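You operate a simulated robot arm through the tools that you are given. There is no shell and no other tool.

The job below is to be done with a simulated robot arm. You get a single attempt, and the scene is never put back.

TASK
Wipe the oil off the trolley top and lay both spanners on their shadows.
Fine: the shadows are in the drawer. Put the rag back and shut the drawer. What is to be rubbed or washed off counts as gone when no trace of it is left.

The check looks at the end state, three seconds after you hand in, the way a careful person would. Anything else that was tipped, shoved, dropped, spilled or broken makes it a failure.

THE ROBOT
A 6-joint arm with a three-finger gripper, fixed in place. Base frame: the origin is on the floor under the middle of its stand, x ahead of it, y to its left, z up; the work surface is at about z = 0.86. Lengths are in m, angles in degrees, forces in N, time in s.
It reaches about 1.213 m from its shoulder. Its first joint turns from -166.0 to 166.0 degrees. Payload 4.89 kg.
The tool frame sits at the grasp point between the pads (the TCP): z along the fingers, y along the line on which they close. The tips reach 0.03 m beyond it. The gripper opens to 0.164 m; its body begins 0.125 m behind the TCP.
Orientation is told as [roll, pitch, yaw] about the base's x, y, z axes, in that order, counted from this pose: with the fingers straight down and closing along the base's y, the tool's x points along the base's -x, its y along +y and its z along -z.

THE INTERFACE
- The arm moves only by the tool drive_tool. Its argument "motion" is a list of rows, each an object of numbers (a shift or turn left out is 0, a gripper value left out holds the last): "wx", "wy", "wz": the turn, a rotation vector about the tool's x, y, z in degrees; "dx", "dy", "dz": the shift along the tool's x, y, z in m; "jaw": the gripper command, from -1 (fully open) to 1 (shut), values between in proportion. In form: [{"wx": .., "wy": .., "wz": .., "dx": .., "dy": .., "dz": .., "jaw": ..}, ...]. A call has 1 to 20 rows; each row shifts and turns the commanded pose from where the row before left it, along the tool's axes as they then stand. Rows are played at 5 a second. More than 0.05 m and 8.6 degrees between two rows, or a gripper value outside its range, and nothing of the call is played. Where a pose cannot be reached the arm comes as near as it can. A force on the tool above 40 N (or 10 N above the force at the start of the call, whichever is more), or a blocked arm, ends the call early, and 0.2 s more pass. Each finger travels about 0.108 m/s and halts on what it meets, pressing with about 26 N; the grip force reading is that of the motor and also rises with nothing between the fingers. The clock runs only during rows and for 0.2 s after the last one: add rows that do not move to give the fingers time. It gives the time, the measured TCP pose, the force on the tool (base axes), the opening and the grip force at its end, in the units of the frame above (readings bear some noise), with the torque about the TCP (base axes, N m) and any sound that the robot's microphone picked up.
- Cameras (640 x 400 px; columns grow to the right, rows downward): "scene" is fixed at [0.4024, 0.4987, 1.4597]; the picture's right is [-0.88, -0.47, 0.00], its down [-0.28, 0.53, -0.80] and it looks along [0.37, -0.71, -0.60] (base axes); focal length 338 px, centre (320, 200). "wrist" rides on the gripper at [0.076, -0.002, -0.152] in the tool frame; the picture's right is [0.02, 1.00, 0.00], its down [-0.88, 0.02, -0.47] and it looks along [-0.47, 0.01, 0.88] (tool axes); focal length 247 px, centre (320, 200). There is no depth. A picture from a camera that has moved, and an enlarged one, comes with that camera's place and axes in the base frame and with its lens. The place of the scene camera against the robot may be out by one fixed shift of up to 0.018 m in any direction.
- snapshot(camera): a new picture of that camera. It takes no simulated time.
- move_column(by): moves the trunk up (or, below 0, down) by that many m; the arm rides with it, the base frame stays. It gives what a move gives, with no picture.
- close_up(camera, box): a new picture of the part [left, top, right, bottom] of that camera's present view, enlarged. It takes no simulated time.
- finish_job(): hands the job in; it is judged then, once.

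Nothing tells you positions but the pictures and the camera data. Unless the task says otherwise, let go and move clear before handing in.

The tools are called after ">>>" as a command line: name --argument value ..., lists and objects as JSON in quotes. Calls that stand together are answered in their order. drive_tool: Moves the arm, as the interface text tells. Its arguments: {"type":"object","properties":{"motion":{"type":"array","items":{"type":"object","properties":{"wx":{"type":"number"},"wy":{"type":"number"},"wz":{"type":"number"},"dx":{"type":"number"},"dy":{"type":"number"},"dz":{"type":"number"},"jaw":{"type":"number"}}}}},"required":["motion"]} The other tools are called the same way: move_column (by) moves the trunk up or down; snapshot (camera) takes a picture; close_up (camera, box) takes an enlarged picture of a part of a camera's view; finish_job () hands the job in.

At the start:

```text
time: 0.0
position: [0.6007, -0.2464, 1.1304]
ee_rot: [0.0, 0.0, 0.0]
force: [-0.7, -0.7, 0.5]
wrist_torque: [0.0, 0.02, -0.02]
grip_width: 0.1639
gripper_force: 0.1
trunk travel left (down, up): [-0.175, 0.215]
```

scene: 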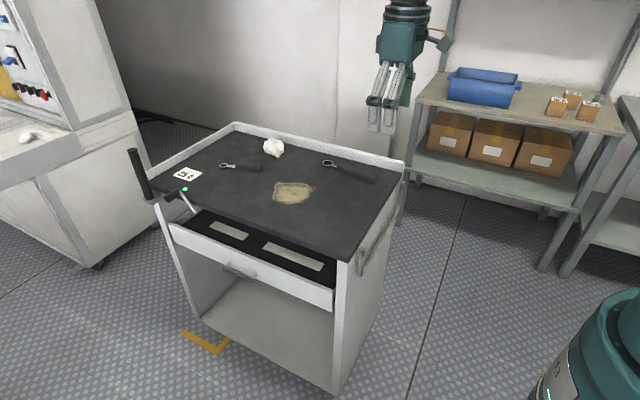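
wrist: 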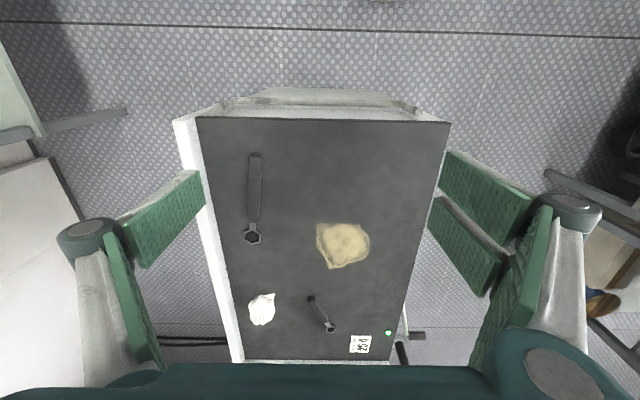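

I see a trolley with a dark top carrying an oil stain, a white rag, two spanners (one long, one short), a label and a green lamp. The drawer is open, with two light shadows in it. I'll look closer before moving.

>>> close_up --camera "scene" --box '[120, 110, 420, 300]'

>>> close_up --camera "wrist" --box '[170, 80, 470, 370]'

>>> close_up --camera "scene" --box '[120, 140, 240, 215]'

>>> close_up --camera "scene" --box '[160, 200, 350, 320]'

```text
2.11 times, centred on (270, 205) of scene
camera zoom: at [0.4024, 0.4987, 1.4597], right [-0.88, -0.47, 0.0], down [-0.28, 0.53, -0.8], along [0.37, -0.71, -0.6], focal length 711 px, centre (425, 190)
```

zoom: 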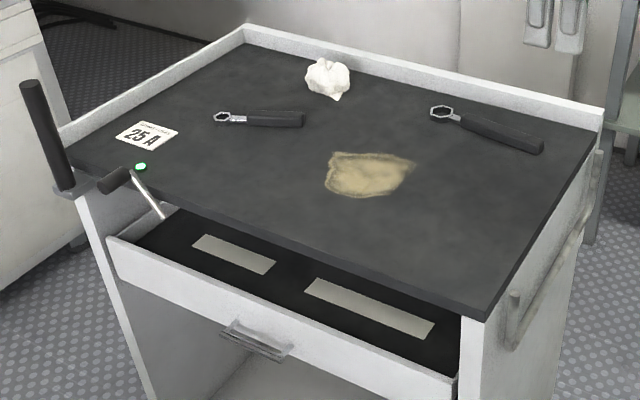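

```text
1.38 times, centred on (320, 225) of wrist
camera zoom: at [0.5223, -0.2493, 1.2854], right [-0.02, 1.0, 0.0], down [0.88, 0.02, 0.47], along [0.47, 0.01, -0.88], focal length 341 px, centre (320, 166)
```

zoom: 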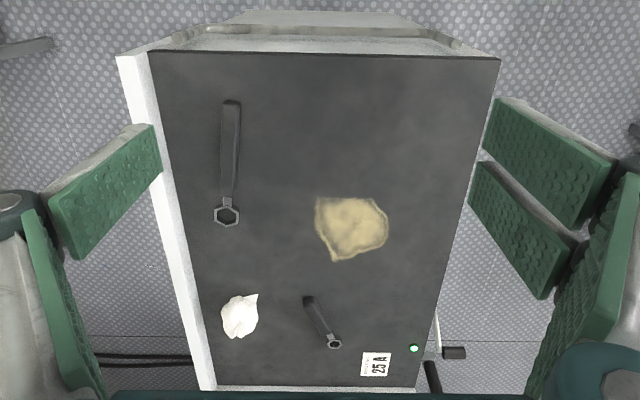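

```text
5.33 times, centred on (180, 178) of scene
camera zoom: at [0.4024, 0.4987, 1.4597], right [-0.88, -0.47, 0.0], down [-0.28, 0.53, -0.8], along [0.37, -0.71, -0.6], focal length 1802 px, centre (1067, 320)
```

zoom: 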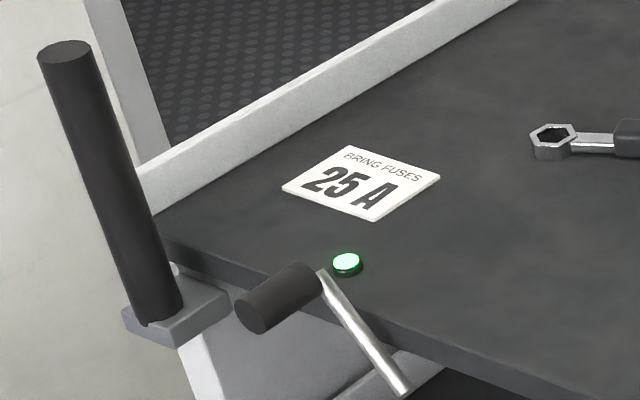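

```text
3.33 times, centred on (255, 260) of scene
camera zoom: at [0.4024, 0.4987, 1.4597], right [-0.88, -0.47, 0.0], down [-0.28, 0.53, -0.8], along [0.37, -0.71, -0.6], focal length 1126 px, centre (537, 0)
```

zoom: 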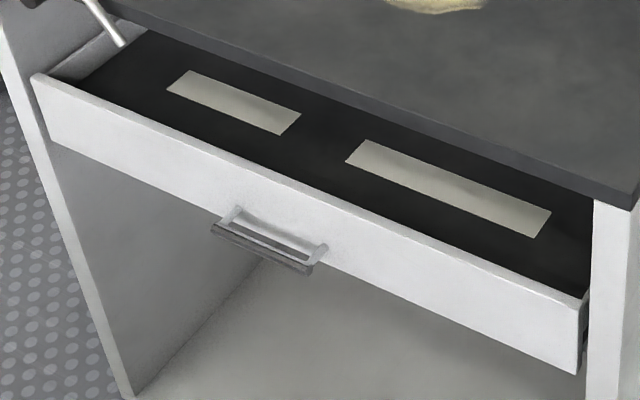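

The trolley top spans roughly x 0.60–1.30 and y −0.46 to −0.03. The rag is at about (1.05, −0.38), and the drawer on the +y side is only partly open. There is also a lever near the far front corner. I'll move high over the front side and look at the drawer and lever with the wrist camera.

>>> drive_tool --motion '[{"dx": -0.018, "dy": 0.043, "jaw": -1}, {"dx": -0.018, "dy": 0.043}, {"dx": -0.018, "dy": 0.043}, {"dx": -0.018, "dy": 0.043}, {"dx": -0.018, "dy": 0.043}, {"dx": -0.018, "dy": 0.043}, {"dx": -0.018, "dy": 0.043}, {"dx": -0.018, "dy": 0.043}, {}]'

```text
time: 2.0
position: [0.7457, 0.0987, 1.1347]
ee_rot: [0.1, 0.1, 0.0]
force: [0.2, 0.2, -0.6]
wrist_torque: [-0.02, 0.09, 0.03]
grip_width: 0.1638
gripper_force: 0.1
trunk travel left (down, up): [-0.175, 0.215]
```

>>> snapshot --camera "wrist"

>>> snapshot --camera "scene"

```text
taken
camera wrist: at [0.669, 0.0958, 1.288], right [-0.02, 1.0, 0.0], down [0.88, 0.02, 0.47], along [0.47, 0.01, -0.88], focal length 247 px, centre (320, 200)
```

wrist: 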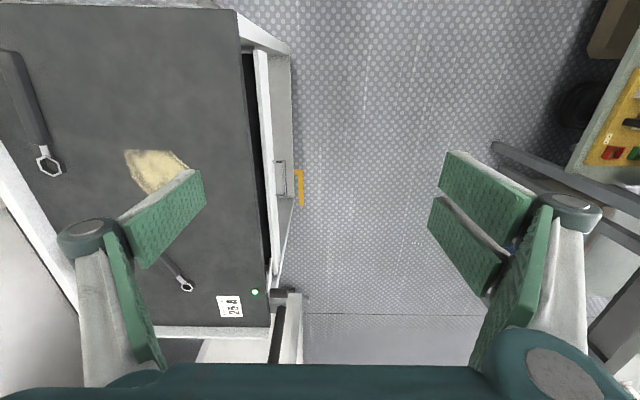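

```text
taken
```

scene: 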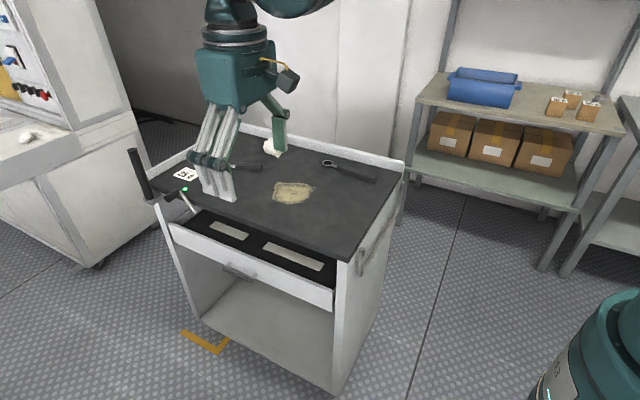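

The drawer is open only a few centimetres. I'll enlarge the drawer gap and the lever.

>>> close_up --camera "wrist" --box '[200, 240, 340, 370]'

>>> close_up --camera "wrist" --box '[210, 20, 330, 300]'

>>> close_up --camera "scene" --box '[120, 140, 220, 240]'

```text
3.08 times, centred on (270, 305) of wrist
camera zoom: at [0.669, 0.0958, 1.288], right [-0.02, 1.0, 0.0], down [0.88, 0.02, 0.47], along [0.47, 0.01, -0.88], focal length 760 px, centre (474, -123)
```

zoom: 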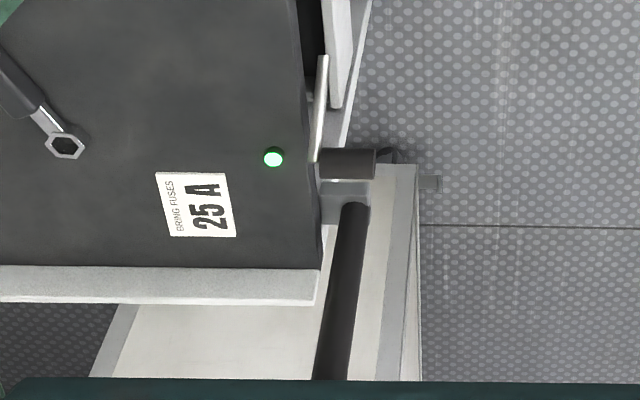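

```text
1.43 times, centred on (270, 160) of wrist
camera zoom: at [0.669, 0.0958, 1.288], right [-0.02, 1.0, 0.0], down [0.88, 0.02, 0.47], along [0.47, 0.01, -0.88], focal length 353 px, centre (391, 257)
```

zoom: 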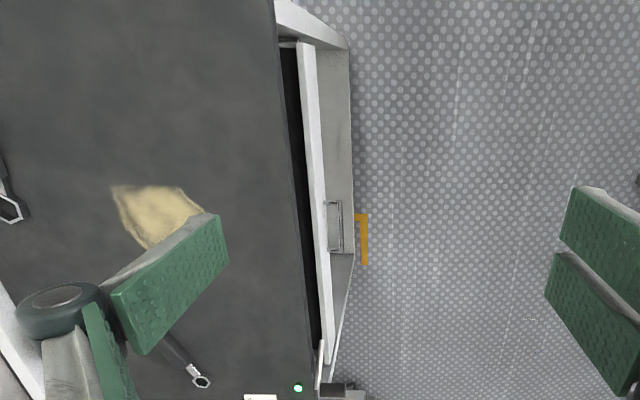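

```text
4.00 times, centred on (170, 190) of scene
camera zoom: at [0.4024, 0.4987, 1.4597], right [-0.88, -0.47, 0.0], down [-0.28, 0.53, -0.8], along [0.37, -0.71, -0.6], focal length 1351 px, centre (920, 240)
```

zoom: 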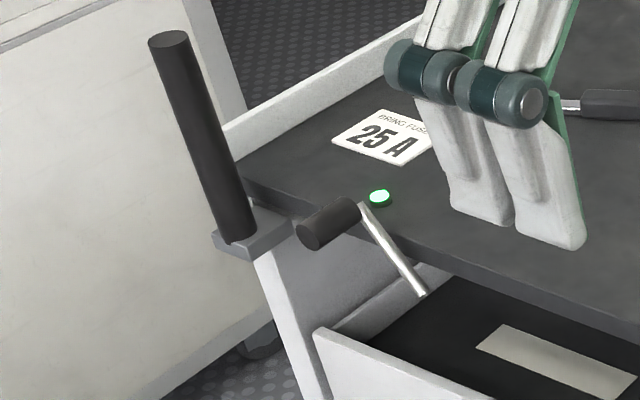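

The lever (metal rod with a black horizontal grip) stands raised by the front edge with its lamp green, so I'll leave it alone. Next I go over the rag at about (1.05, −0.385) to view it closely.

>>> drive_tool --motion '[{"dx": -0.0205, "dy": -0.044}, {"dx": -0.0205, "dy": -0.044}, {"dx": -0.0205, "dy": -0.044}, {"dx": -0.0205, "dy": -0.044}, {"dx": -0.0205, "dy": -0.044}, {"dx": -0.0205, "dy": -0.044}, {"dx": -0.0205, "dy": -0.044}, {"dx": -0.0205, "dy": -0.044}, {"dx": -0.0205, "dy": -0.044}, {"dx": -0.0205, "dy": -0.044}, {"dx": 0, "dy": -0.044}, {}]'

>>> snapshot --camera "wrist"

>>> snapshot --camera "scene"

```text
time: 4.6
position: [0.9464, -0.3905, 1.1317]
ee_rot: [0.0, 0.0, -0.2]
force: [0.8, -0.1, 0.8]
wrist_torque: [0.12, 0.0, 0.0]
grip_width: 0.164
gripper_force: 0.1
trunk travel left (down, up): [-0.175, 0.215]
```

```text
taken
camera wrist: at [0.8686, -0.3936, 1.2858], right [-0.02, 1.0, 0.0], down [0.88, 0.02, 0.47], along [0.47, 0.01, -0.88], focal length 247 px, centre (320, 200)
```

wrist: 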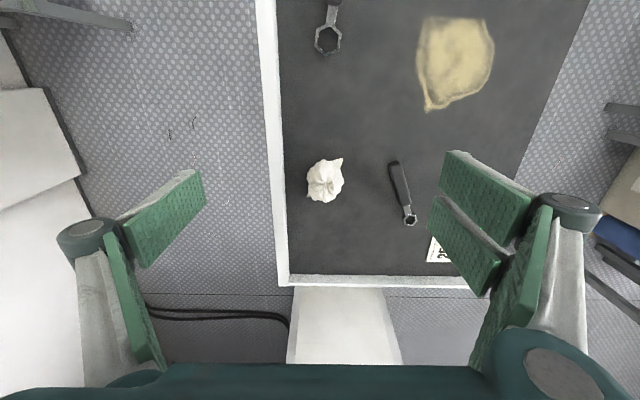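

```text
taken
```

scene: 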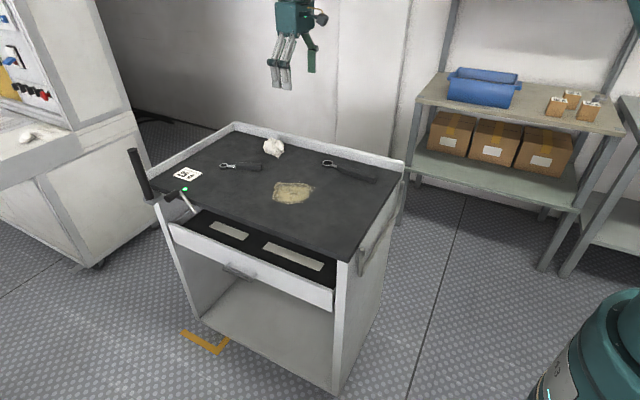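

>>> close_up --camera "wrist" --box '[250, 130, 450, 290]'

>>> close_up --camera "scene" --box '[200, 120, 400, 220]'

```text
2.50 times, centred on (350, 210) of wrist
camera zoom: at [0.8686, -0.3936, 1.2858], right [-0.02, 1.0, 0.0], down [0.88, 0.02, 0.47], along [0.47, 0.01, -0.88], focal length 617 px, centre (245, 175)
```

zoom: 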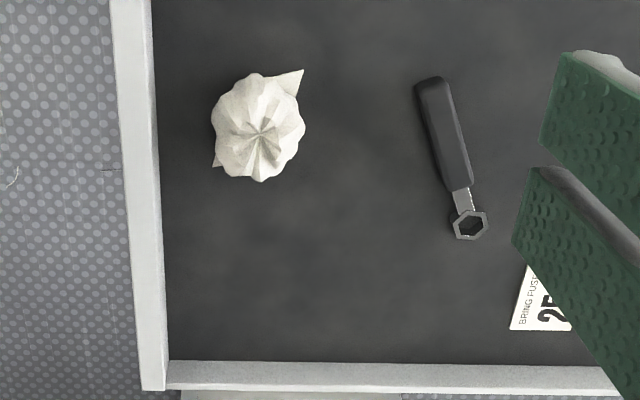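

```text
3.20 times, centred on (300, 170) of scene
camera zoom: at [0.4024, 0.4987, 1.4597], right [-0.88, -0.47, 0.0], down [-0.28, 0.53, -0.8], along [0.37, -0.71, -0.6], focal length 1081 px, centre (384, 296)
```

zoom: 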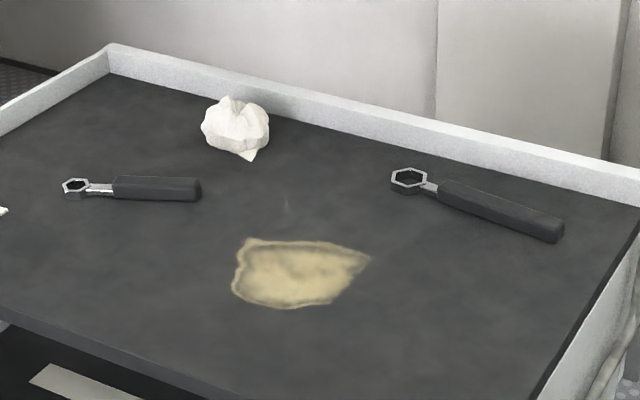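

The rag is a roughly 6 cm crumpled ball centred near (1.045, −0.380), about 7 cm from the rear lip. To keep the fingers off the lip I'll turn the gripper 90° so it closes along x, then stop above the rag to look.

>>> drive_tool --motion '[{"dx": -0.033, "dy": 0.0035}, {"dx": -0.033, "dy": 0.0035}, {"dx": -0.033, "dy": 0.0035}, {"wz": 8.1818}, {"wz": 8.1818}, {"wz": 8.1818}, {"wz": 8.1818}, {"wz": 8.1818}, {"wz": 8.1818}, {"wz": 8.1818}, {"wz": 8.1818}, {"wz": 8.1818}, {"wz": 8.1818}, {"wz": 8.1818}, {}]'

>>> snapshot --camera "wrist"

>>> snapshot --camera "scene"

```text
time: 7.8
position: [1.0472, -0.3782, 1.1312]
ee_rot: [0.0, 0.0, -90.1]
force: [-0.6, -0.8, 0.0]
wrist_torque: [0.01, -0.02, 0.01]
grip_width: 0.1642
gripper_force: 0.1
trunk travel left (down, up): [-0.175, 0.215]
```

```text
taken
camera wrist: at [1.045, -0.3015, 1.2854], right [1.0, 0.02, 0.0], down [0.02, -0.88, 0.47], along [0.01, -0.47, -0.88], focal length 247 px, centre (320, 200)
```

wrist: 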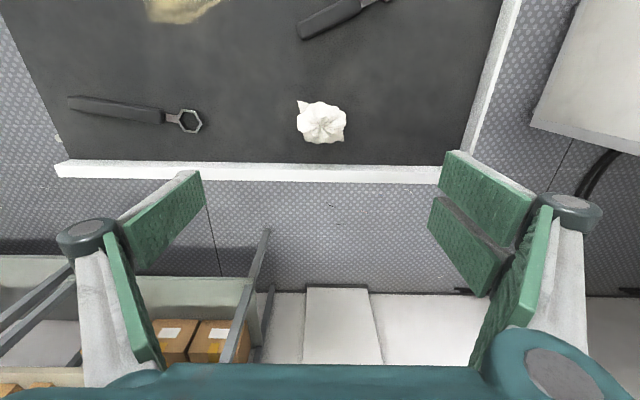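

```text
taken
```

scene: 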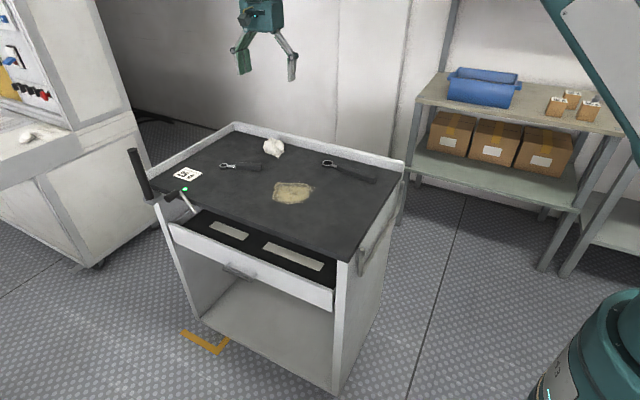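

The TCP now sits directly above the rag at about (1.047, −0.378). I'll descend with the fingers open to z ≈ 0.955 and check.

>>> drive_tool --motion '[{"dz": 0.035}, {"dz": 0.035}, {"dz": 0.035}, {"dz": 0.035}, {"dz": 0.02}, {"dz": 0.016}, {}]'

>>> snapshot --camera "wrist"

>>> close_up --camera "scene" --box '[200, 60, 360, 180]'

```text
time: 9.4
position: [1.0454, -0.376, 0.9566]
ee_rot: [0.0, 0.0, -90.0]
force: [0.2, 1.0, -0.2]
wrist_torque: [0.01, 0.02, -0.02]
grip_width: 0.1642
gripper_force: 0.1
trunk travel left (down, up): [-0.175, 0.215]
```

```text
taken
camera wrist: at [1.0441, -0.3011, 1.1103], right [1.0, 0.02, 0.0], down [0.02, -0.88, 0.47], along [0.01, -0.47, -0.88], focal length 247 px, centre (320, 200)
```

wrist: 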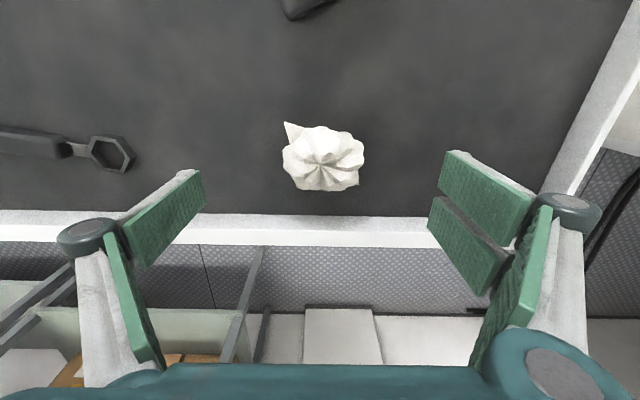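

```text
3.33 times, centred on (280, 120) of scene
camera zoom: at [0.4024, 0.4987, 1.4597], right [-0.88, -0.47, 0.0], down [-0.28, 0.53, -0.8], along [0.37, -0.71, -0.6], focal length 1126 px, centre (453, 467)
```

zoom: 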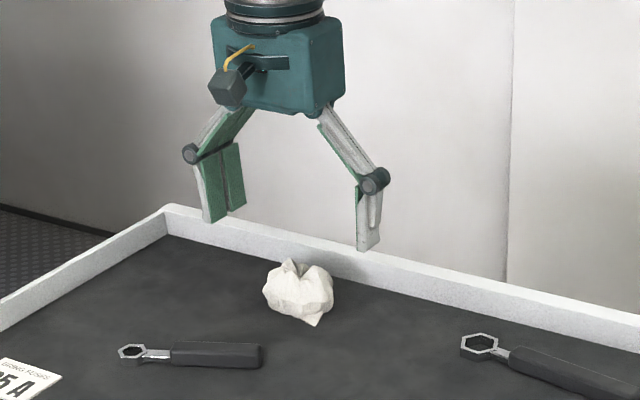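

Everything is lined up and the rag sits between the fingers. I'll lower to z ≈ 0.905 and close on the rag.

>>> drive_tool --motion '[{"dz": 0.03, "dx": 0.001}, {"dz": 0.0215}, {}, {"jaw": 0.0}, {}, {}, {"jaw": 0.3}, {}, {"jaw": 1}, {}, {}, {}]'

>>> snapshot --camera "wrist"

>>> close_up --camera "scene" --box '[200, 60, 360, 180]'

```text
time: 12.0
position: [1.0479, -0.376, 0.9058]
ee_rot: [0.0, 0.0, -90.1]
force: [-0.1, 0.4, 2.1]
wrist_torque: [-0.02, 0.01, 0.0]
grip_width: 0.0704
gripper_force: 26.5
trunk travel left (down, up): [-0.175, 0.215]
```

```text
taken
camera wrist: at [1.0458, -0.3003, 1.0595], right [1.0, 0.02, 0.0], down [0.02, -0.88, 0.47], along [0.01, -0.47, -0.88], focal length 247 px, centre (320, 200)
```

wrist: 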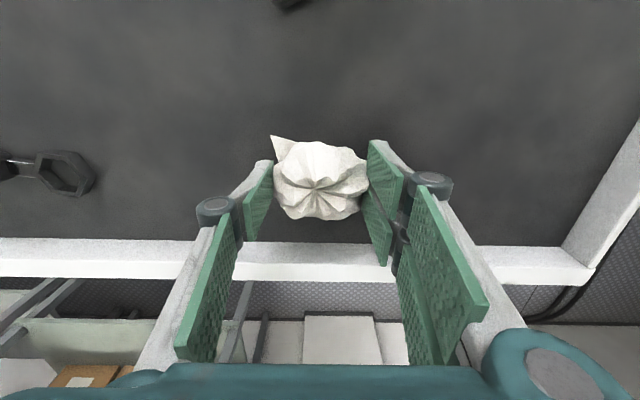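

```text
3.33 times, centred on (280, 120) of scene
camera zoom: at [0.4024, 0.4987, 1.4597], right [-0.88, -0.47, 0.0], down [-0.28, 0.53, -0.8], along [0.37, -0.71, -0.6], focal length 1126 px, centre (453, 467)
```

zoom: 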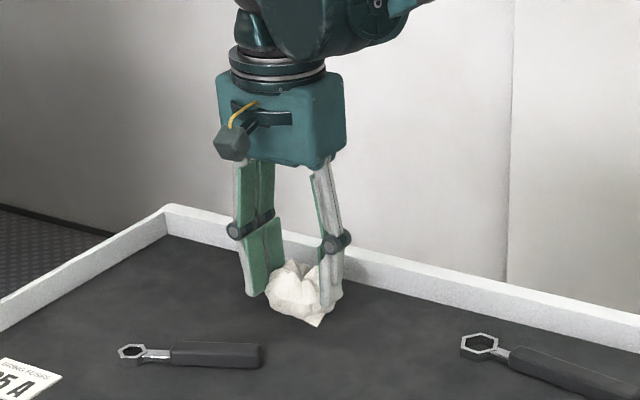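

The rag is gripped (7 cm opening, 26 N). I'll lift it 8 cm and carry it toward the stain at about (0.86, −0.19), staying high, and look before wiping.

>>> drive_tool --motion '[{"dz": -0.02}, {"dz": -0.03}, {"dz": -0.03}, {"dx": 0.031, "dy": -0.0313}, {"dx": 0.031, "dy": -0.0313}, {"dx": 0.031, "dy": -0.0313}, {"dx": 0.031, "dy": -0.0313}, {"dx": 0.031, "dy": -0.0313}, {"dx": 0.031, "dy": -0.0313}, {}]'

>>> snapshot --camera "wrist"

>>> close_up --camera "scene" --box '[180, 80, 380, 240]'

```text
time: 14.2
position: [0.8568, -0.1865, 0.9835]
ee_rot: [0.0, 0.0, -90.0]
force: [-0.9, 0.4, 0.5]
wrist_torque: [-0.01, -0.07, -0.01]
grip_width: 0.0703
gripper_force: 25.9
trunk travel left (down, up): [-0.175, 0.215]
```

```text
taken
camera wrist: at [0.8552, -0.1119, 1.1374], right [1.0, 0.02, 0.0], down [0.02, -0.88, 0.47], along [0.01, -0.47, -0.88], focal length 247 px, centre (320, 200)
```

wrist: 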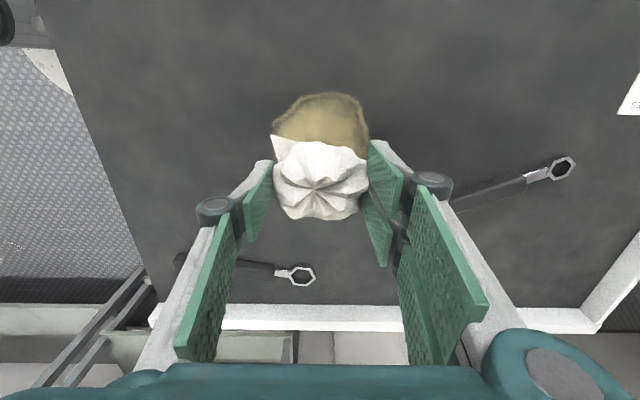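

```text
2.50 times, centred on (280, 160) of scene
camera zoom: at [0.4024, 0.4987, 1.4597], right [-0.88, -0.47, 0.0], down [-0.28, 0.53, -0.8], along [0.37, -0.71, -0.6], focal length 845 px, centre (420, 300)
```

zoom: 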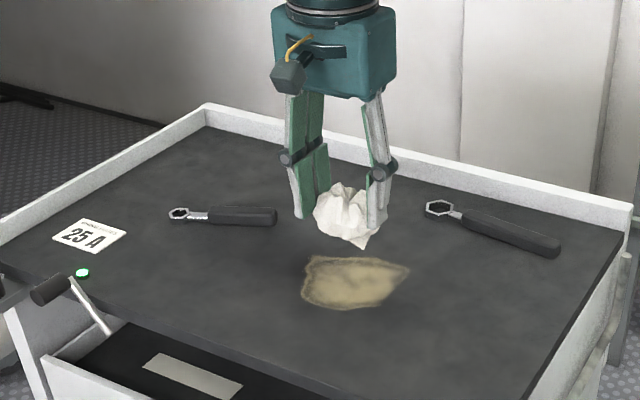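

The stain covers about x 0.80–0.94 and y −0.27 to −0.135. I'll go to its near/rear corner at (0.79, −0.265), lower the rag gently until it touches, and read the force.

>>> drive_tool --motion '[{"dx": -0.0265, "dy": -0.0223}, {"dx": -0.0265, "dy": -0.0223}, {"dx": -0.0265, "dy": -0.0223}, {"dz": 0.035}, {"dz": 0.025}, {"dz": 0.0115}, {"dz": 0.005}, {"dz": 0.002}, {}]'

```text
time: 16.2
position: [0.7916, -0.2698, 0.9059]
ee_rot: [0.1, 0.0, -90.1]
force: [0.1, -0.2, 0.3]
wrist_torque: [0.01, -0.01, 0.0]
grip_width: 0.0701
gripper_force: 25.9
trunk travel left (down, up): [-0.175, 0.215]
```

>>> drive_tool --motion '[{"dz": 0.002}, {"dz": 0.002}, {}]'

>>> snapshot --camera "wrist"

>>> close_up --camera "scene" --box '[240, 120, 360, 220]'

```text
time: 17.0
position: [0.7921, -0.2678, 0.9033]
ee_rot: [0.1, 0.0, -90.0]
force: [7.2, -5.1, 33.7]
wrist_torque: [0.22, -0.3, 0.0]
grip_width: 0.0701
gripper_force: 25.7
trunk travel left (down, up): [-0.175, 0.215]
```

```text
taken
camera wrist: at [0.7898, -0.1931, 1.0569], right [1.0, 0.02, 0.0], down [0.02, -0.88, 0.47], along [0.01, -0.47, -0.88], focal length 247 px, centre (320, 200)
```

wrist: 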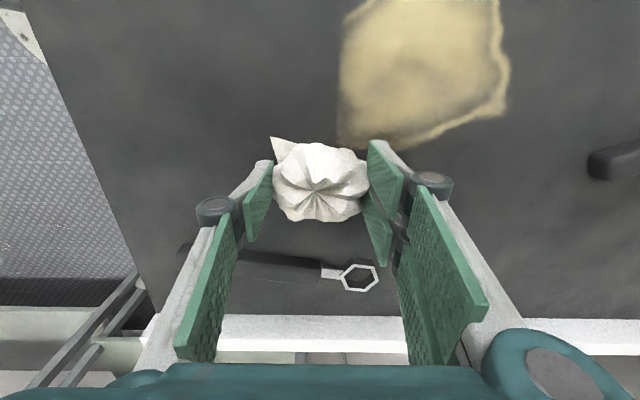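

```text
4.00 times, centred on (300, 170) of scene
camera zoom: at [0.4024, 0.4987, 1.4597], right [-0.88, -0.47, 0.0], down [-0.28, 0.53, -0.8], along [0.37, -0.71, -0.6], focal length 1351 px, centre (400, 320)
```

zoom: 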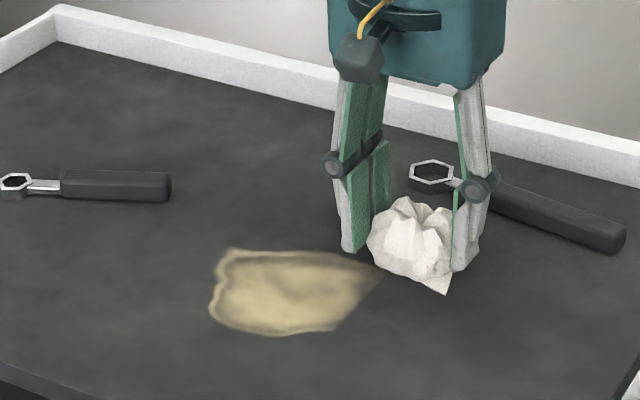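

The rag touches with about 34 N pressing at TCP z ≈ 0.903. I'll ease off slightly to about 15–20 N and begin back-and-forth strokes along y.

>>> drive_tool --motion '[{"dz": -0.001}, {"dx": 0.024}, {"dx": 0.024}, {"dx": 0.024}, {"dx": 0.024}, {"dx": 0.024}, {"dx": 0.024}, {"dy": 0.018}, {"dx": -0.024}, {"dx": -0.024}, {"dx": -0.024}, {"dx": -0.024}, {"dx": -0.024}, {"dx": -0.024}, {}]'

>>> snapshot --camera "wrist"

>>> close_up --camera "scene" --box '[240, 120, 360, 220]'

```text
time: 20.2
position: [0.8097, -0.2705, 0.9017]
ee_rot: [0.0, 0.0, -90.0]
force: [-1.0, 11.6, 18.9]
wrist_torque: [0.55, -0.03, 0.06]
grip_width: 0.0702
gripper_force: 26.1
trunk travel left (down, up): [-0.175, 0.215]
```

```text
taken
camera wrist: at [0.8073, -0.1947, 1.0551], right [1.0, 0.02, 0.0], down [0.02, -0.88, 0.47], along [0.01, -0.47, -0.88], focal length 247 px, centre (320, 200)
```

wrist: 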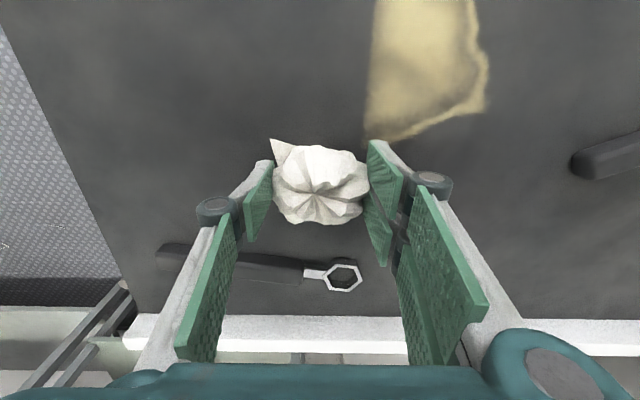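

```text
4.00 times, centred on (300, 170) of scene
camera zoom: at [0.4024, 0.4987, 1.4597], right [-0.88, -0.47, 0.0], down [-0.28, 0.53, -0.8], along [0.37, -0.71, -0.6], focal length 1351 px, centre (400, 320)
```

zoom: 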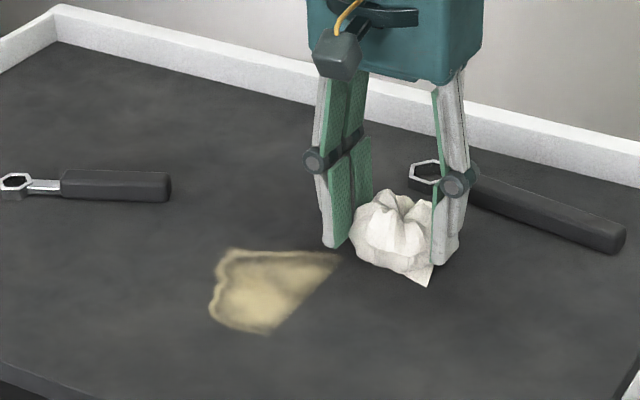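

The wiped strip comes away completely. I'll continue the raster across the rest of the stain.

>>> drive_tool --motion '[{"dy": 0.018}, {"dx": 0.025}, {"dx": 0.025}, {"dx": 0.025}, {"dx": 0.025}, {"dx": 0.025}, {"dx": 0.025}, {"dy": 0.018}, {"dx": -0.025}, {"dx": -0.025}, {"dx": -0.025}, {"dx": -0.025}, {"dx": -0.025}, {"dx": -0.025}, {}]'

>>> drive_tool --motion '[{"dy": 0.018}, {"dx": 0.025}, {"dx": 0.025}, {"dx": 0.025}, {"dx": 0.025}, {"dx": 0.025}, {"dx": 0.025}, {"dy": 0.018}, {"dx": -0.025}, {"dx": -0.025}, {"dx": -0.025}, {"dx": -0.025}, {"dx": -0.025}, {"dx": -0.02}, {}]'

>>> snapshot --camera "wrist"

>>> close_up --camera "scene" --box '[240, 120, 360, 220]'

```text
time: 23.4
position: [0.8483, -0.2688, 0.9015]
ee_rot: [-0.1, 0.1, -90.0]
force: [-0.1, -0.3, -0.4]
wrist_torque: [-0.02, 0.04, -0.02]
grip_width: 0.0698
gripper_force: 26.1
trunk travel left (down, up): [-0.175, 0.215]
```

```text
time: 26.6
position: [0.8816, -0.2665, 0.9018]
ee_rot: [0.0, -0.1, -90.0]
force: [0.1, -0.2, -0.1]
wrist_torque: [0.0, 0.02, -0.03]
grip_width: 0.0701
gripper_force: 26.4
trunk travel left (down, up): [-0.175, 0.215]
```

```text
taken
camera wrist: at [0.8794, -0.1907, 1.0561], right [1.0, 0.02, 0.0], down [0.02, -0.88, 0.47], along [0.01, -0.47, -0.88], focal length 247 px, centre (320, 200)
```

wrist: 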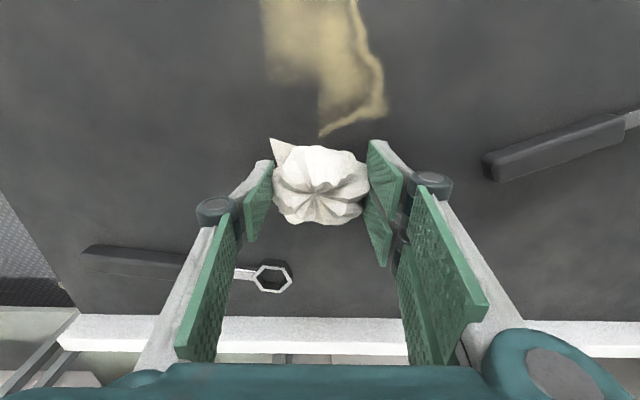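

```text
4.00 times, centred on (300, 170) of scene
camera zoom: at [0.4024, 0.4987, 1.4597], right [-0.88, -0.47, 0.0], down [-0.28, 0.53, -0.8], along [0.37, -0.71, -0.6], focal length 1351 px, centre (400, 320)
```

zoom: 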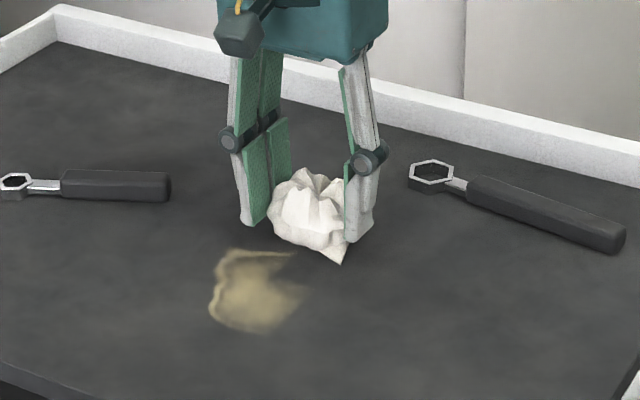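

The force fell to zero because the rag has slid up slightly in the grip, so part of the stain is left. I'll lower a little to regain light contact.

>>> drive_tool --motion '[{"dz": 0.001}, {}]'

>>> drive_tool --motion '[{"dz": 0.001}, {}]'

```text
time: 27.2
position: [0.8814, -0.2655, 0.9015]
ee_rot: [-0.1, 0.0, -90.0]
force: [0.6, -0.6, 1.0]
wrist_torque: [-0.02, -0.07, -0.04]
grip_width: 0.07
gripper_force: 25.9
trunk travel left (down, up): [-0.175, 0.215]
```

```text
time: 27.8
position: [0.8816, -0.2658, 0.9012]
ee_rot: [0.0, 0.0, -89.9]
force: [-1.3, -4.0, 8.0]
wrist_torque: [-0.09, -0.05, 0.0]
grip_width: 0.0701
gripper_force: 25.4
trunk travel left (down, up): [-0.175, 0.215]
```

Contact is back at about 8 N. I'll stroke across the remaining patch, checking force after each pair of strokes.

>>> drive_tool --motion '[{"dz": 0.0005}, {"dx": 0.024}, {"dx": 0.024}, {"dx": 0.024}, {"dx": 0.024}, {"dx": 0.024}, {"dx": 0.024}, {"dy": -0.016}, {"dx": -0.024}, {"dx": -0.024}, {"dx": -0.024}, {"dx": -0.024}, {"dx": -0.024}, {"dx": -0.024}, {}]'

>>> snapshot --camera "wrist"

```text
time: 31.0
position: [0.8651, -0.2645, 0.898]
ee_rot: [0.1, 0.0, -90.0]
force: [-2.3, 13.5, 20.2]
wrist_torque: [0.1, -0.03, -0.03]
grip_width: 0.0701
gripper_force: 26.4
trunk travel left (down, up): [-0.175, 0.215]
```

```text
taken
camera wrist: at [0.8626, -0.1885, 1.0524], right [1.0, 0.02, 0.0], down [0.02, -0.88, 0.47], along [0.01, -0.47, -0.88], focal length 247 px, centre (320, 200)
```

wrist: 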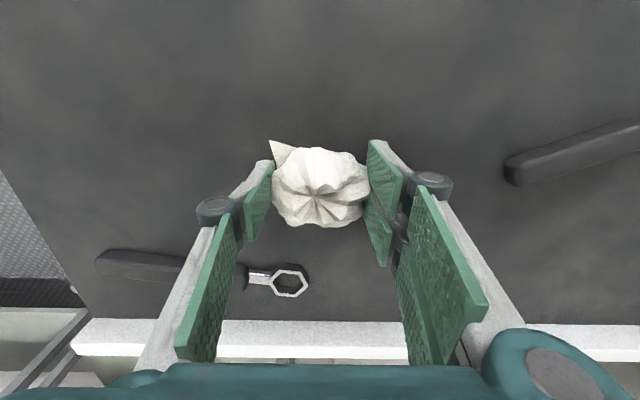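

The stain looks gone from here. I'll lift the rag and inspect the whole patch for leftover traces.

>>> drive_tool --motion '[{"dz": -0.02}, {"dz": -0.04}, {"dz": -0.04, "dx": -0.03}, {"dz": -0.04}, {}]'

>>> close_up --camera "scene" --box '[230, 150, 350, 230]'

>>> close_up --camera "wrist" --box '[160, 0, 480, 200]'

>>> snapshot --camera "scene"

```text
time: 32.2
position: [0.8618, -0.2948, 1.0412]
ee_rot: [0.0, -0.1, -90.0]
force: [-1.0, -0.4, -0.1]
wrist_torque: [0.01, -0.07, -0.01]
grip_width: 0.0698
gripper_force: 26.0
trunk travel left (down, up): [-0.175, 0.215]
```

```text
5.00 times, centred on (290, 190) of scene
camera zoom: at [0.4024, 0.4987, 1.4597], right [-0.88, -0.47, 0.0], down [-0.28, 0.53, -0.8], along [0.37, -0.71, -0.6], focal length 1689 px, centre (470, 250)
```

zoom: 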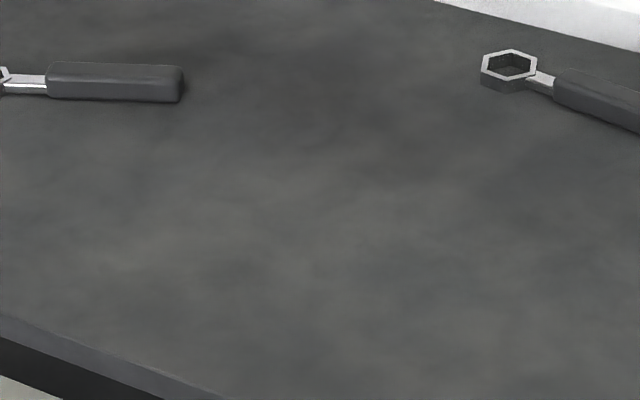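

```text
2.00 times, centred on (320, 100) of wrist
camera zoom: at [0.8609, -0.219, 1.1957], right [1.0, 0.02, 0.0], down [0.02, -0.88, 0.47], along [0.01, -0.47, -0.88], focal length 494 px, centre (320, 400)
```

zoom: 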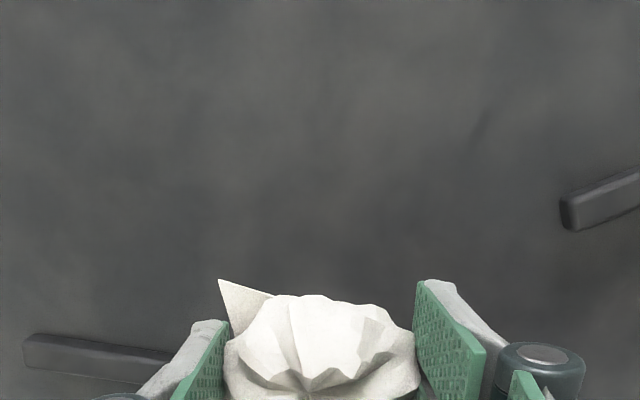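

```text
taken
```

scene: 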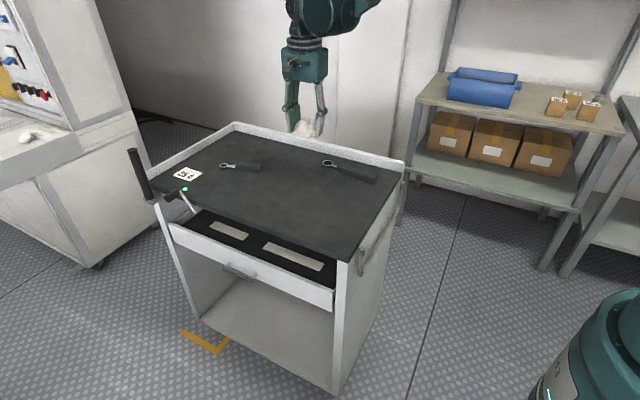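

The main stain has gone, but I noticed a faint dark streak around (0.956, −0.214), and earlier another faint mark near (0.936, −0.30). I'll enlarge both areas.

>>> close_up --camera "wrist" --box '[360, 30, 440, 80]'

>>> close_up --camera "scene" --box '[265, 165, 313, 195]'

>>> close_up --camera "scene" --box '[240, 165, 288, 195]'

>>> close_up --camera "wrist" --box '[240, 60, 400, 160]'

```text
8.00 times, centred on (400, 55) of wrist
camera zoom: at [0.8609, -0.219, 1.1957], right [1.0, 0.02, 0.0], down [0.02, -0.88, 0.47], along [0.01, -0.47, -0.88], focal length 1976 px, centre (-320, 1360)
```

zoom: 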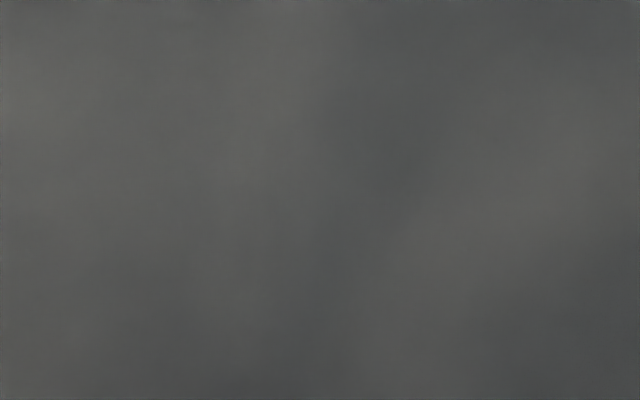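

```text
13.33 times, centred on (289, 180) of scene
camera zoom: at [0.4024, 0.4987, 1.4597], right [-0.88, -0.47, 0.0], down [-0.28, 0.53, -0.8], along [0.37, -0.71, -0.6], focal length 4504 px, centre (733, 467)
```

zoom: 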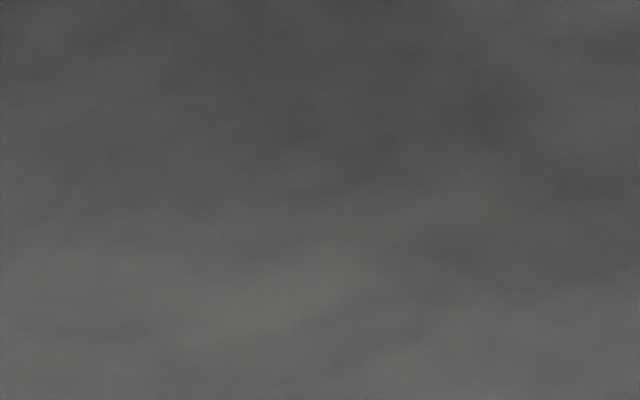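

```text
13.33 times, centred on (264, 180) of scene
camera zoom: at [0.4024, 0.4987, 1.4597], right [-0.88, -0.47, 0.0], down [-0.28, 0.53, -0.8], along [0.37, -0.71, -0.6], focal length 4504 px, centre (1067, 467)
```

zoom: 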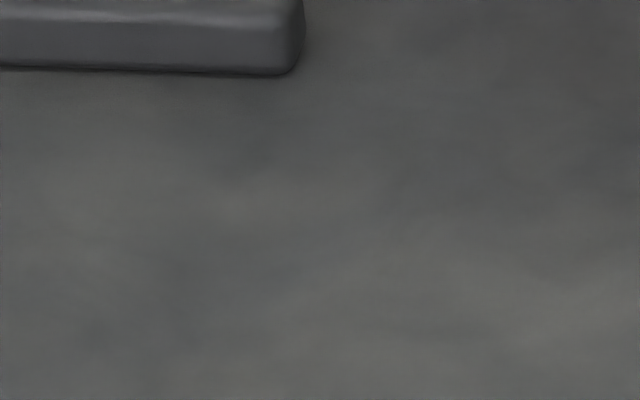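

```text
4.00 times, centred on (320, 110) of wrist
camera zoom: at [0.8609, -0.219, 1.1957], right [1.0, 0.02, 0.0], down [0.02, -0.88, 0.47], along [0.01, -0.47, -0.88], focal length 988 px, centre (320, 560)
```

zoom: 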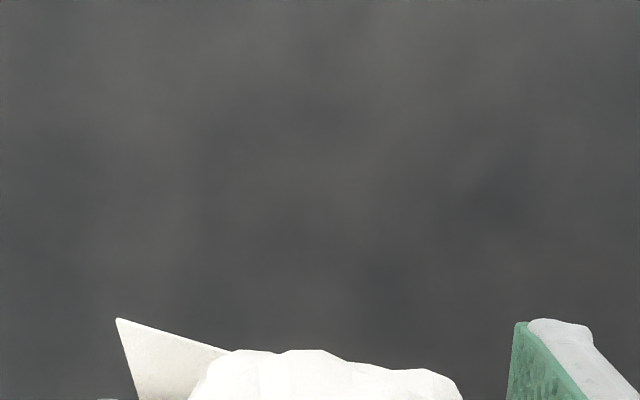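

The enlargements show only the top's normal mottled texture. To be sure of the +x edge, I'll do one more light pass at x ≈ 0.925 and 0.905.

>>> drive_tool --motion '[{"dx": 0.015, "dy": 0.021}, {"dx": 0.015, "dy": 0.021}, {"dx": 0.015, "dy": 0.021}, {"dz": 0.04}, {"dz": 0.04}, {"dz": 0.03}, {"dz": 0.02}, {"dz": 0.008}, {}]'

>>> drive_tool --motion '[{"dz": 0.001}, {}]'

```text
time: 34.2
position: [0.929, -0.2481, 0.9026]
ee_rot: [0.0, 0.0, -90.0]
force: [1.3, 0.4, 0.4]
wrist_torque: [0.0, 0.02, 0.01]
grip_width: 0.0699
gripper_force: 26.5
trunk travel left (down, up): [-0.175, 0.215]
```

```text
time: 34.8
position: [0.9289, -0.2481, 0.9011]
ee_rot: [0.0, 0.1, -90.0]
force: [-0.4, 0.4, -0.1]
wrist_torque: [-0.01, 0.01, -0.02]
grip_width: 0.07
gripper_force: 26.0
trunk travel left (down, up): [-0.175, 0.215]
```

>>> drive_tool --motion '[{"dz": 0.001}, {}]'

>>> drive_tool --motion '[{"dz": 0.001}, {}]'

```text
time: 35.4
position: [0.9296, -0.249, 0.9007]
ee_rot: [0.0, 0.0, -90.0]
force: [-0.5, -0.6, -1.0]
wrist_torque: [-0.02, -0.04, -0.01]
grip_width: 0.0698
gripper_force: 25.6
trunk travel left (down, up): [-0.175, 0.215]
```

```text
time: 36.0
position: [0.9299, -0.2484, 0.8996]
ee_rot: [0.0, 0.0, -90.0]
force: [0.0, 0.4, -1.5]
wrist_torque: [0.0, -0.02, -0.02]
grip_width: 0.0697
gripper_force: 26.7
trunk travel left (down, up): [-0.175, 0.215]
```

>>> drive_tool --motion '[{"dz": 0.001}, {}]'

>>> close_up --camera "scene" --box '[230, 110, 330, 200]'

```text
time: 36.6
position: [0.93, -0.2484, 0.899]
ee_rot: [0.0, -0.1, -90.1]
force: [0.5, -0.6, -1.0]
wrist_torque: [-0.02, 0.03, -0.02]
grip_width: 0.0698
gripper_force: 25.9
trunk travel left (down, up): [-0.175, 0.215]
```

```text
4.44 times, centred on (280, 155) of scene
camera zoom: at [0.4024, 0.4987, 1.4597], right [-0.88, -0.47, 0.0], down [-0.28, 0.53, -0.8], along [0.37, -0.71, -0.6], focal length 1502 px, centre (498, 400)
```

zoom: 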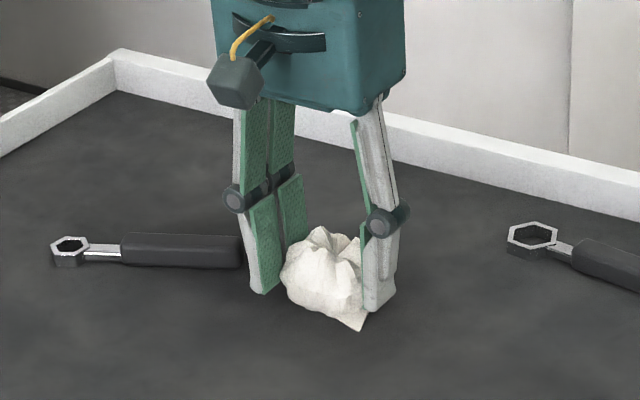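

>>> drive_tool --motion '[{"dz": 0.001}, {}]'

>>> drive_tool --motion '[{"dz": 0.001}, {}]'

```text
time: 37.2
position: [0.9289, -0.2487, 0.898]
ee_rot: [-0.1, 0.0, -90.0]
force: [-0.1, 2.7, 7.2]
wrist_torque: [-0.2, -0.04, 0.01]
grip_width: 0.0698
gripper_force: 26.3
trunk travel left (down, up): [-0.175, 0.215]
```

```text
time: 37.8
position: [0.93, -0.2478, 0.899]
ee_rot: [0.0, 0.0, -89.9]
force: [3.6, 0.9, 18.7]
wrist_torque: [-0.25, -0.16, 0.05]
grip_width: 0.0696
gripper_force: 25.6
trunk travel left (down, up): [-0.175, 0.215]
```

Contact is about 19 N. I'll run the pass over the +x edge of the former stain.

>>> drive_tool --motion '[{"dz": -0.0004}, {"dx": 0.024}, {"dx": 0.024}, {"dx": 0.024}, {"dx": 0.024}, {"dx": 0.024}, {"dx": 0.01}, {"dy": -0.02}, {"dx": -0.024}, {"dx": -0.024}, {"dx": -0.024}, {"dx": -0.024}, {"dx": -0.024}, {"dx": -0.01}, {}]'

```text
time: 41.0
position: [0.9091, -0.2497, 0.8964]
ee_rot: [0.0, 0.1, -90.0]
force: [1.7, 3.5, 11.9]
wrist_torque: [0.27, -0.19, -0.03]
grip_width: 0.07
gripper_force: 26.4
trunk travel left (down, up): [-0.175, 0.215]
```

>>> drive_tool --motion '[{"dy": -0.025}, {"dx": 0.024}, {"dx": 0.024}, {"dx": 0.024}, {"dx": 0.024}, {"dx": 0.024}, {"dx": 0.01}, {"dy": -0.025}, {"dx": -0.026}, {"dx": -0.026}, {"dx": -0.026}, {"dx": -0.026}, {"dx": -0.026}, {"dx": -0.014}, {}]'

>>> drive_tool --motion '[{"dy": -0.025}, {"dx": 0.026}, {"dx": 0.026}, {"dx": 0.026}, {"dx": 0.026}, {"dx": 0.026}, {"dx": 0.014}, {"dy": -0.025}, {"dx": -0.026}, {"dx": -0.026}, {"dx": -0.026}, {"dx": -0.026}, {"dx": -0.026}, {"dx": -0.014}, {}]'

```text
time: 44.2
position: [0.8594, -0.264, 0.8973]
ee_rot: [0.0, 0.0, -90.1]
force: [-0.8, -0.3, -0.1]
wrist_torque: [-0.03, -0.01, -0.02]
grip_width: 0.0698
gripper_force: 25.9
trunk travel left (down, up): [-0.175, 0.215]
```

```text
time: 47.4
position: [0.805, -0.2631, 0.8964]
ee_rot: [0.0, -0.1, -90.1]
force: [-1.1, 13.0, 22.4]
wrist_torque: [0.13, 0.0, 0.04]
grip_width: 0.0698
gripper_force: 25.9
trunk travel left (down, up): [-0.175, 0.215]
```

That's a complete second pass. I'll lift, inspect, and carry the rag back over its original spot at (1.047, −0.376).

>>> drive_tool --motion '[{"dz": -0.03}, {"dz": -0.04}, {"dz": -0.04}, {"dx": -0.0188, "dy": 0.0403}, {"dx": -0.0188, "dy": 0.0403}, {"dx": -0.0188, "dy": 0.0403}, {"dx": -0.0188, "dy": 0.0403}, {"dx": -0.0188, "dy": 0.0403}, {"dx": -0.0188, "dy": 0.0403}, {}]'

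>>> close_up --camera "scene" --box '[200, 120, 400, 245]'

>>> snapshot --camera "wrist"

```text
time: 49.6
position: [1.0523, -0.3724, 1.0064]
ee_rot: [0.1, 0.0, -89.9]
force: [0.1, -0.8, -1.3]
wrist_torque: [0.02, 0.11, -0.03]
grip_width: 0.0697
gripper_force: 26.2
trunk travel left (down, up): [-0.175, 0.215]
```

```text
3.20 times, centred on (300, 182) of scene
camera zoom: at [0.4024, 0.4987, 1.4597], right [-0.88, -0.47, 0.0], down [-0.28, 0.53, -0.8], along [0.37, -0.71, -0.6], focal length 1081 px, centre (384, 256)
```

zoom: 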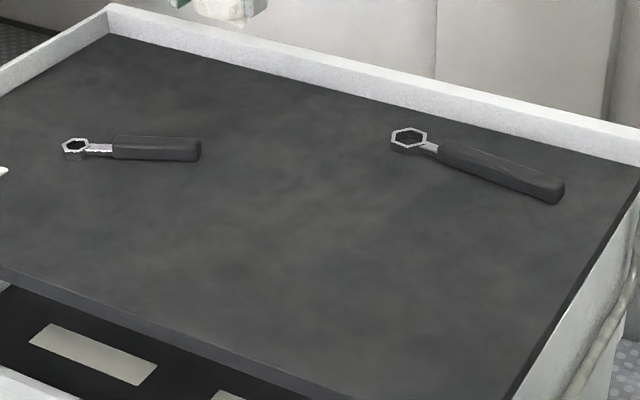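

```text
taken
camera wrist: at [1.0506, -0.2983, 1.1588], right [1.0, 0.02, 0.0], down [0.02, -0.88, 0.47], along [0.01, -0.47, -0.88], focal length 247 px, centre (320, 200)
```

wrist: 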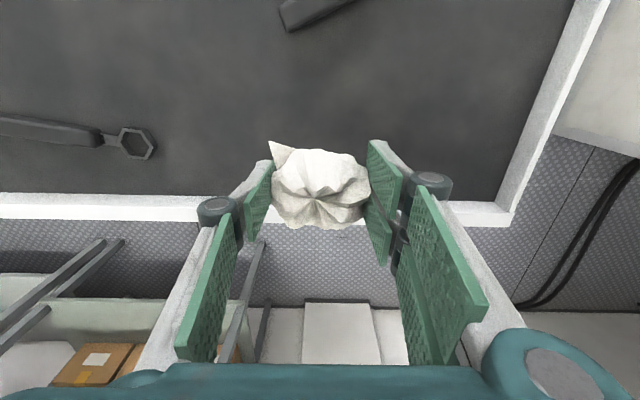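

The top is clean. I'll lower the rag onto its original spot.

>>> drive_tool --motion '[{"dx": -0.0035, "dy": -0.0045}, {"dz": 0.035}, {"dz": 0.035}, {"dz": 0.022}, {"dz": 0.01}, {"dz": 0.004}, {}]'

>>> drive_tool --motion '[{"dz": 0.001}, {}]'

```text
time: 51.2
position: [1.0481, -0.3794, 0.9005]
ee_rot: [0.0, 0.0, -90.0]
force: [-0.5, 0.8, -0.4]
wrist_torque: [0.01, -0.01, -0.01]
grip_width: 0.0698
gripper_force: 26.4
trunk travel left (down, up): [-0.175, 0.215]
```

```text
time: 51.8
position: [1.0478, -0.3788, 0.8993]
ee_rot: [0.1, 0.0, -89.9]
force: [0.5, -0.2, -0.8]
wrist_torque: [0.04, -0.03, 0.01]
grip_width: 0.0697
gripper_force: 26.5
trunk travel left (down, up): [-0.175, 0.215]
```

>>> drive_tool --motion '[{"dz": 0.001}, {}]'

>>> drive_tool --motion '[{"dz": 0.001}, {}]'

>>> drive_tool --motion '[{"dz": 0.001}, {}]'

```text
time: 52.4
position: [1.0476, -0.3782, 0.8984]
ee_rot: [0.0, 0.0, -90.0]
force: [-0.9, 0.4, -1.5]
wrist_torque: [0.02, -0.01, 0.0]
grip_width: 0.0696
gripper_force: 26.0
trunk travel left (down, up): [-0.175, 0.215]
```

```text
time: 53.0
position: [1.0466, -0.3775, 0.8985]
ee_rot: [-0.1, 0.0, -89.9]
force: [0.0, 0.3, -0.6]
wrist_torque: [-0.02, 0.04, -0.01]
grip_width: 0.0698
gripper_force: 26.3
trunk travel left (down, up): [-0.175, 0.215]
```

```text
time: 53.6
position: [1.0467, -0.3794, 0.8956]
ee_rot: [0.0, 0.0, -90.0]
force: [0.0, 0.3, -0.3]
wrist_torque: [0.01, 0.03, 0.02]
grip_width: 0.0696
gripper_force: 26.1
trunk travel left (down, up): [-0.175, 0.215]
```

It is within a millimetre of the surface, so I'll open gently and rise.

>>> drive_tool --motion '[{"jaw": 0.1}, {"jaw": -0.1}, {"jaw": -0.5}, {"jaw": -1}, {}, {}, {"dz": -0.02}, {"dz": -0.03}, {"dz": -0.04}, {"dz": -0.04}, {"dz": -0.04}, {}]'

>>> close_up --camera "scene" --box '[200, 110, 400, 220]'

>>> snapshot --camera "wrist"

```text
time: 56.2
position: [1.0439, -0.3774, 1.0676]
ee_rot: [0.0, 0.0, -89.9]
force: [-0.1, -0.5, 0.2]
wrist_torque: [0.0, -0.06, 0.0]
grip_width: 0.1641
gripper_force: 0.0
trunk travel left (down, up): [-0.175, 0.215]
```

```text
3.20 times, centred on (300, 165) of scene
camera zoom: at [0.4024, 0.4987, 1.4597], right [-0.88, -0.47, 0.0], down [-0.28, 0.53, -0.8], along [0.37, -0.71, -0.6], focal length 1081 px, centre (384, 312)
```

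zoom: 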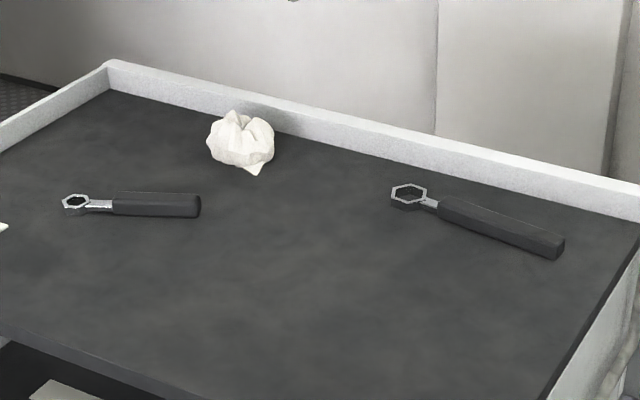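

```text
taken
camera wrist: at [1.0428, -0.3027, 1.2208], right [1.0, 0.02, 0.0], down [0.02, -0.88, 0.47], along [0.01, -0.47, -0.88], focal length 247 px, centre (320, 200)
```

wrist: 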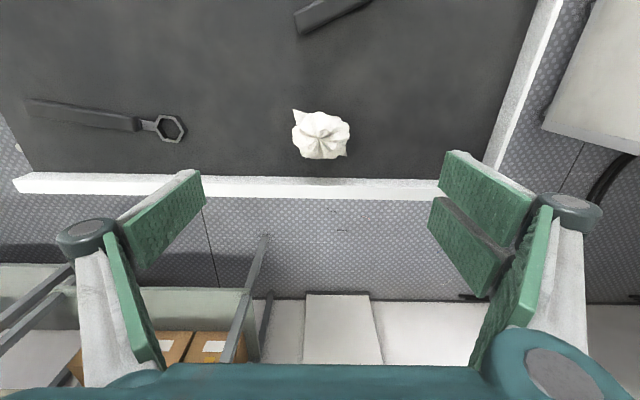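

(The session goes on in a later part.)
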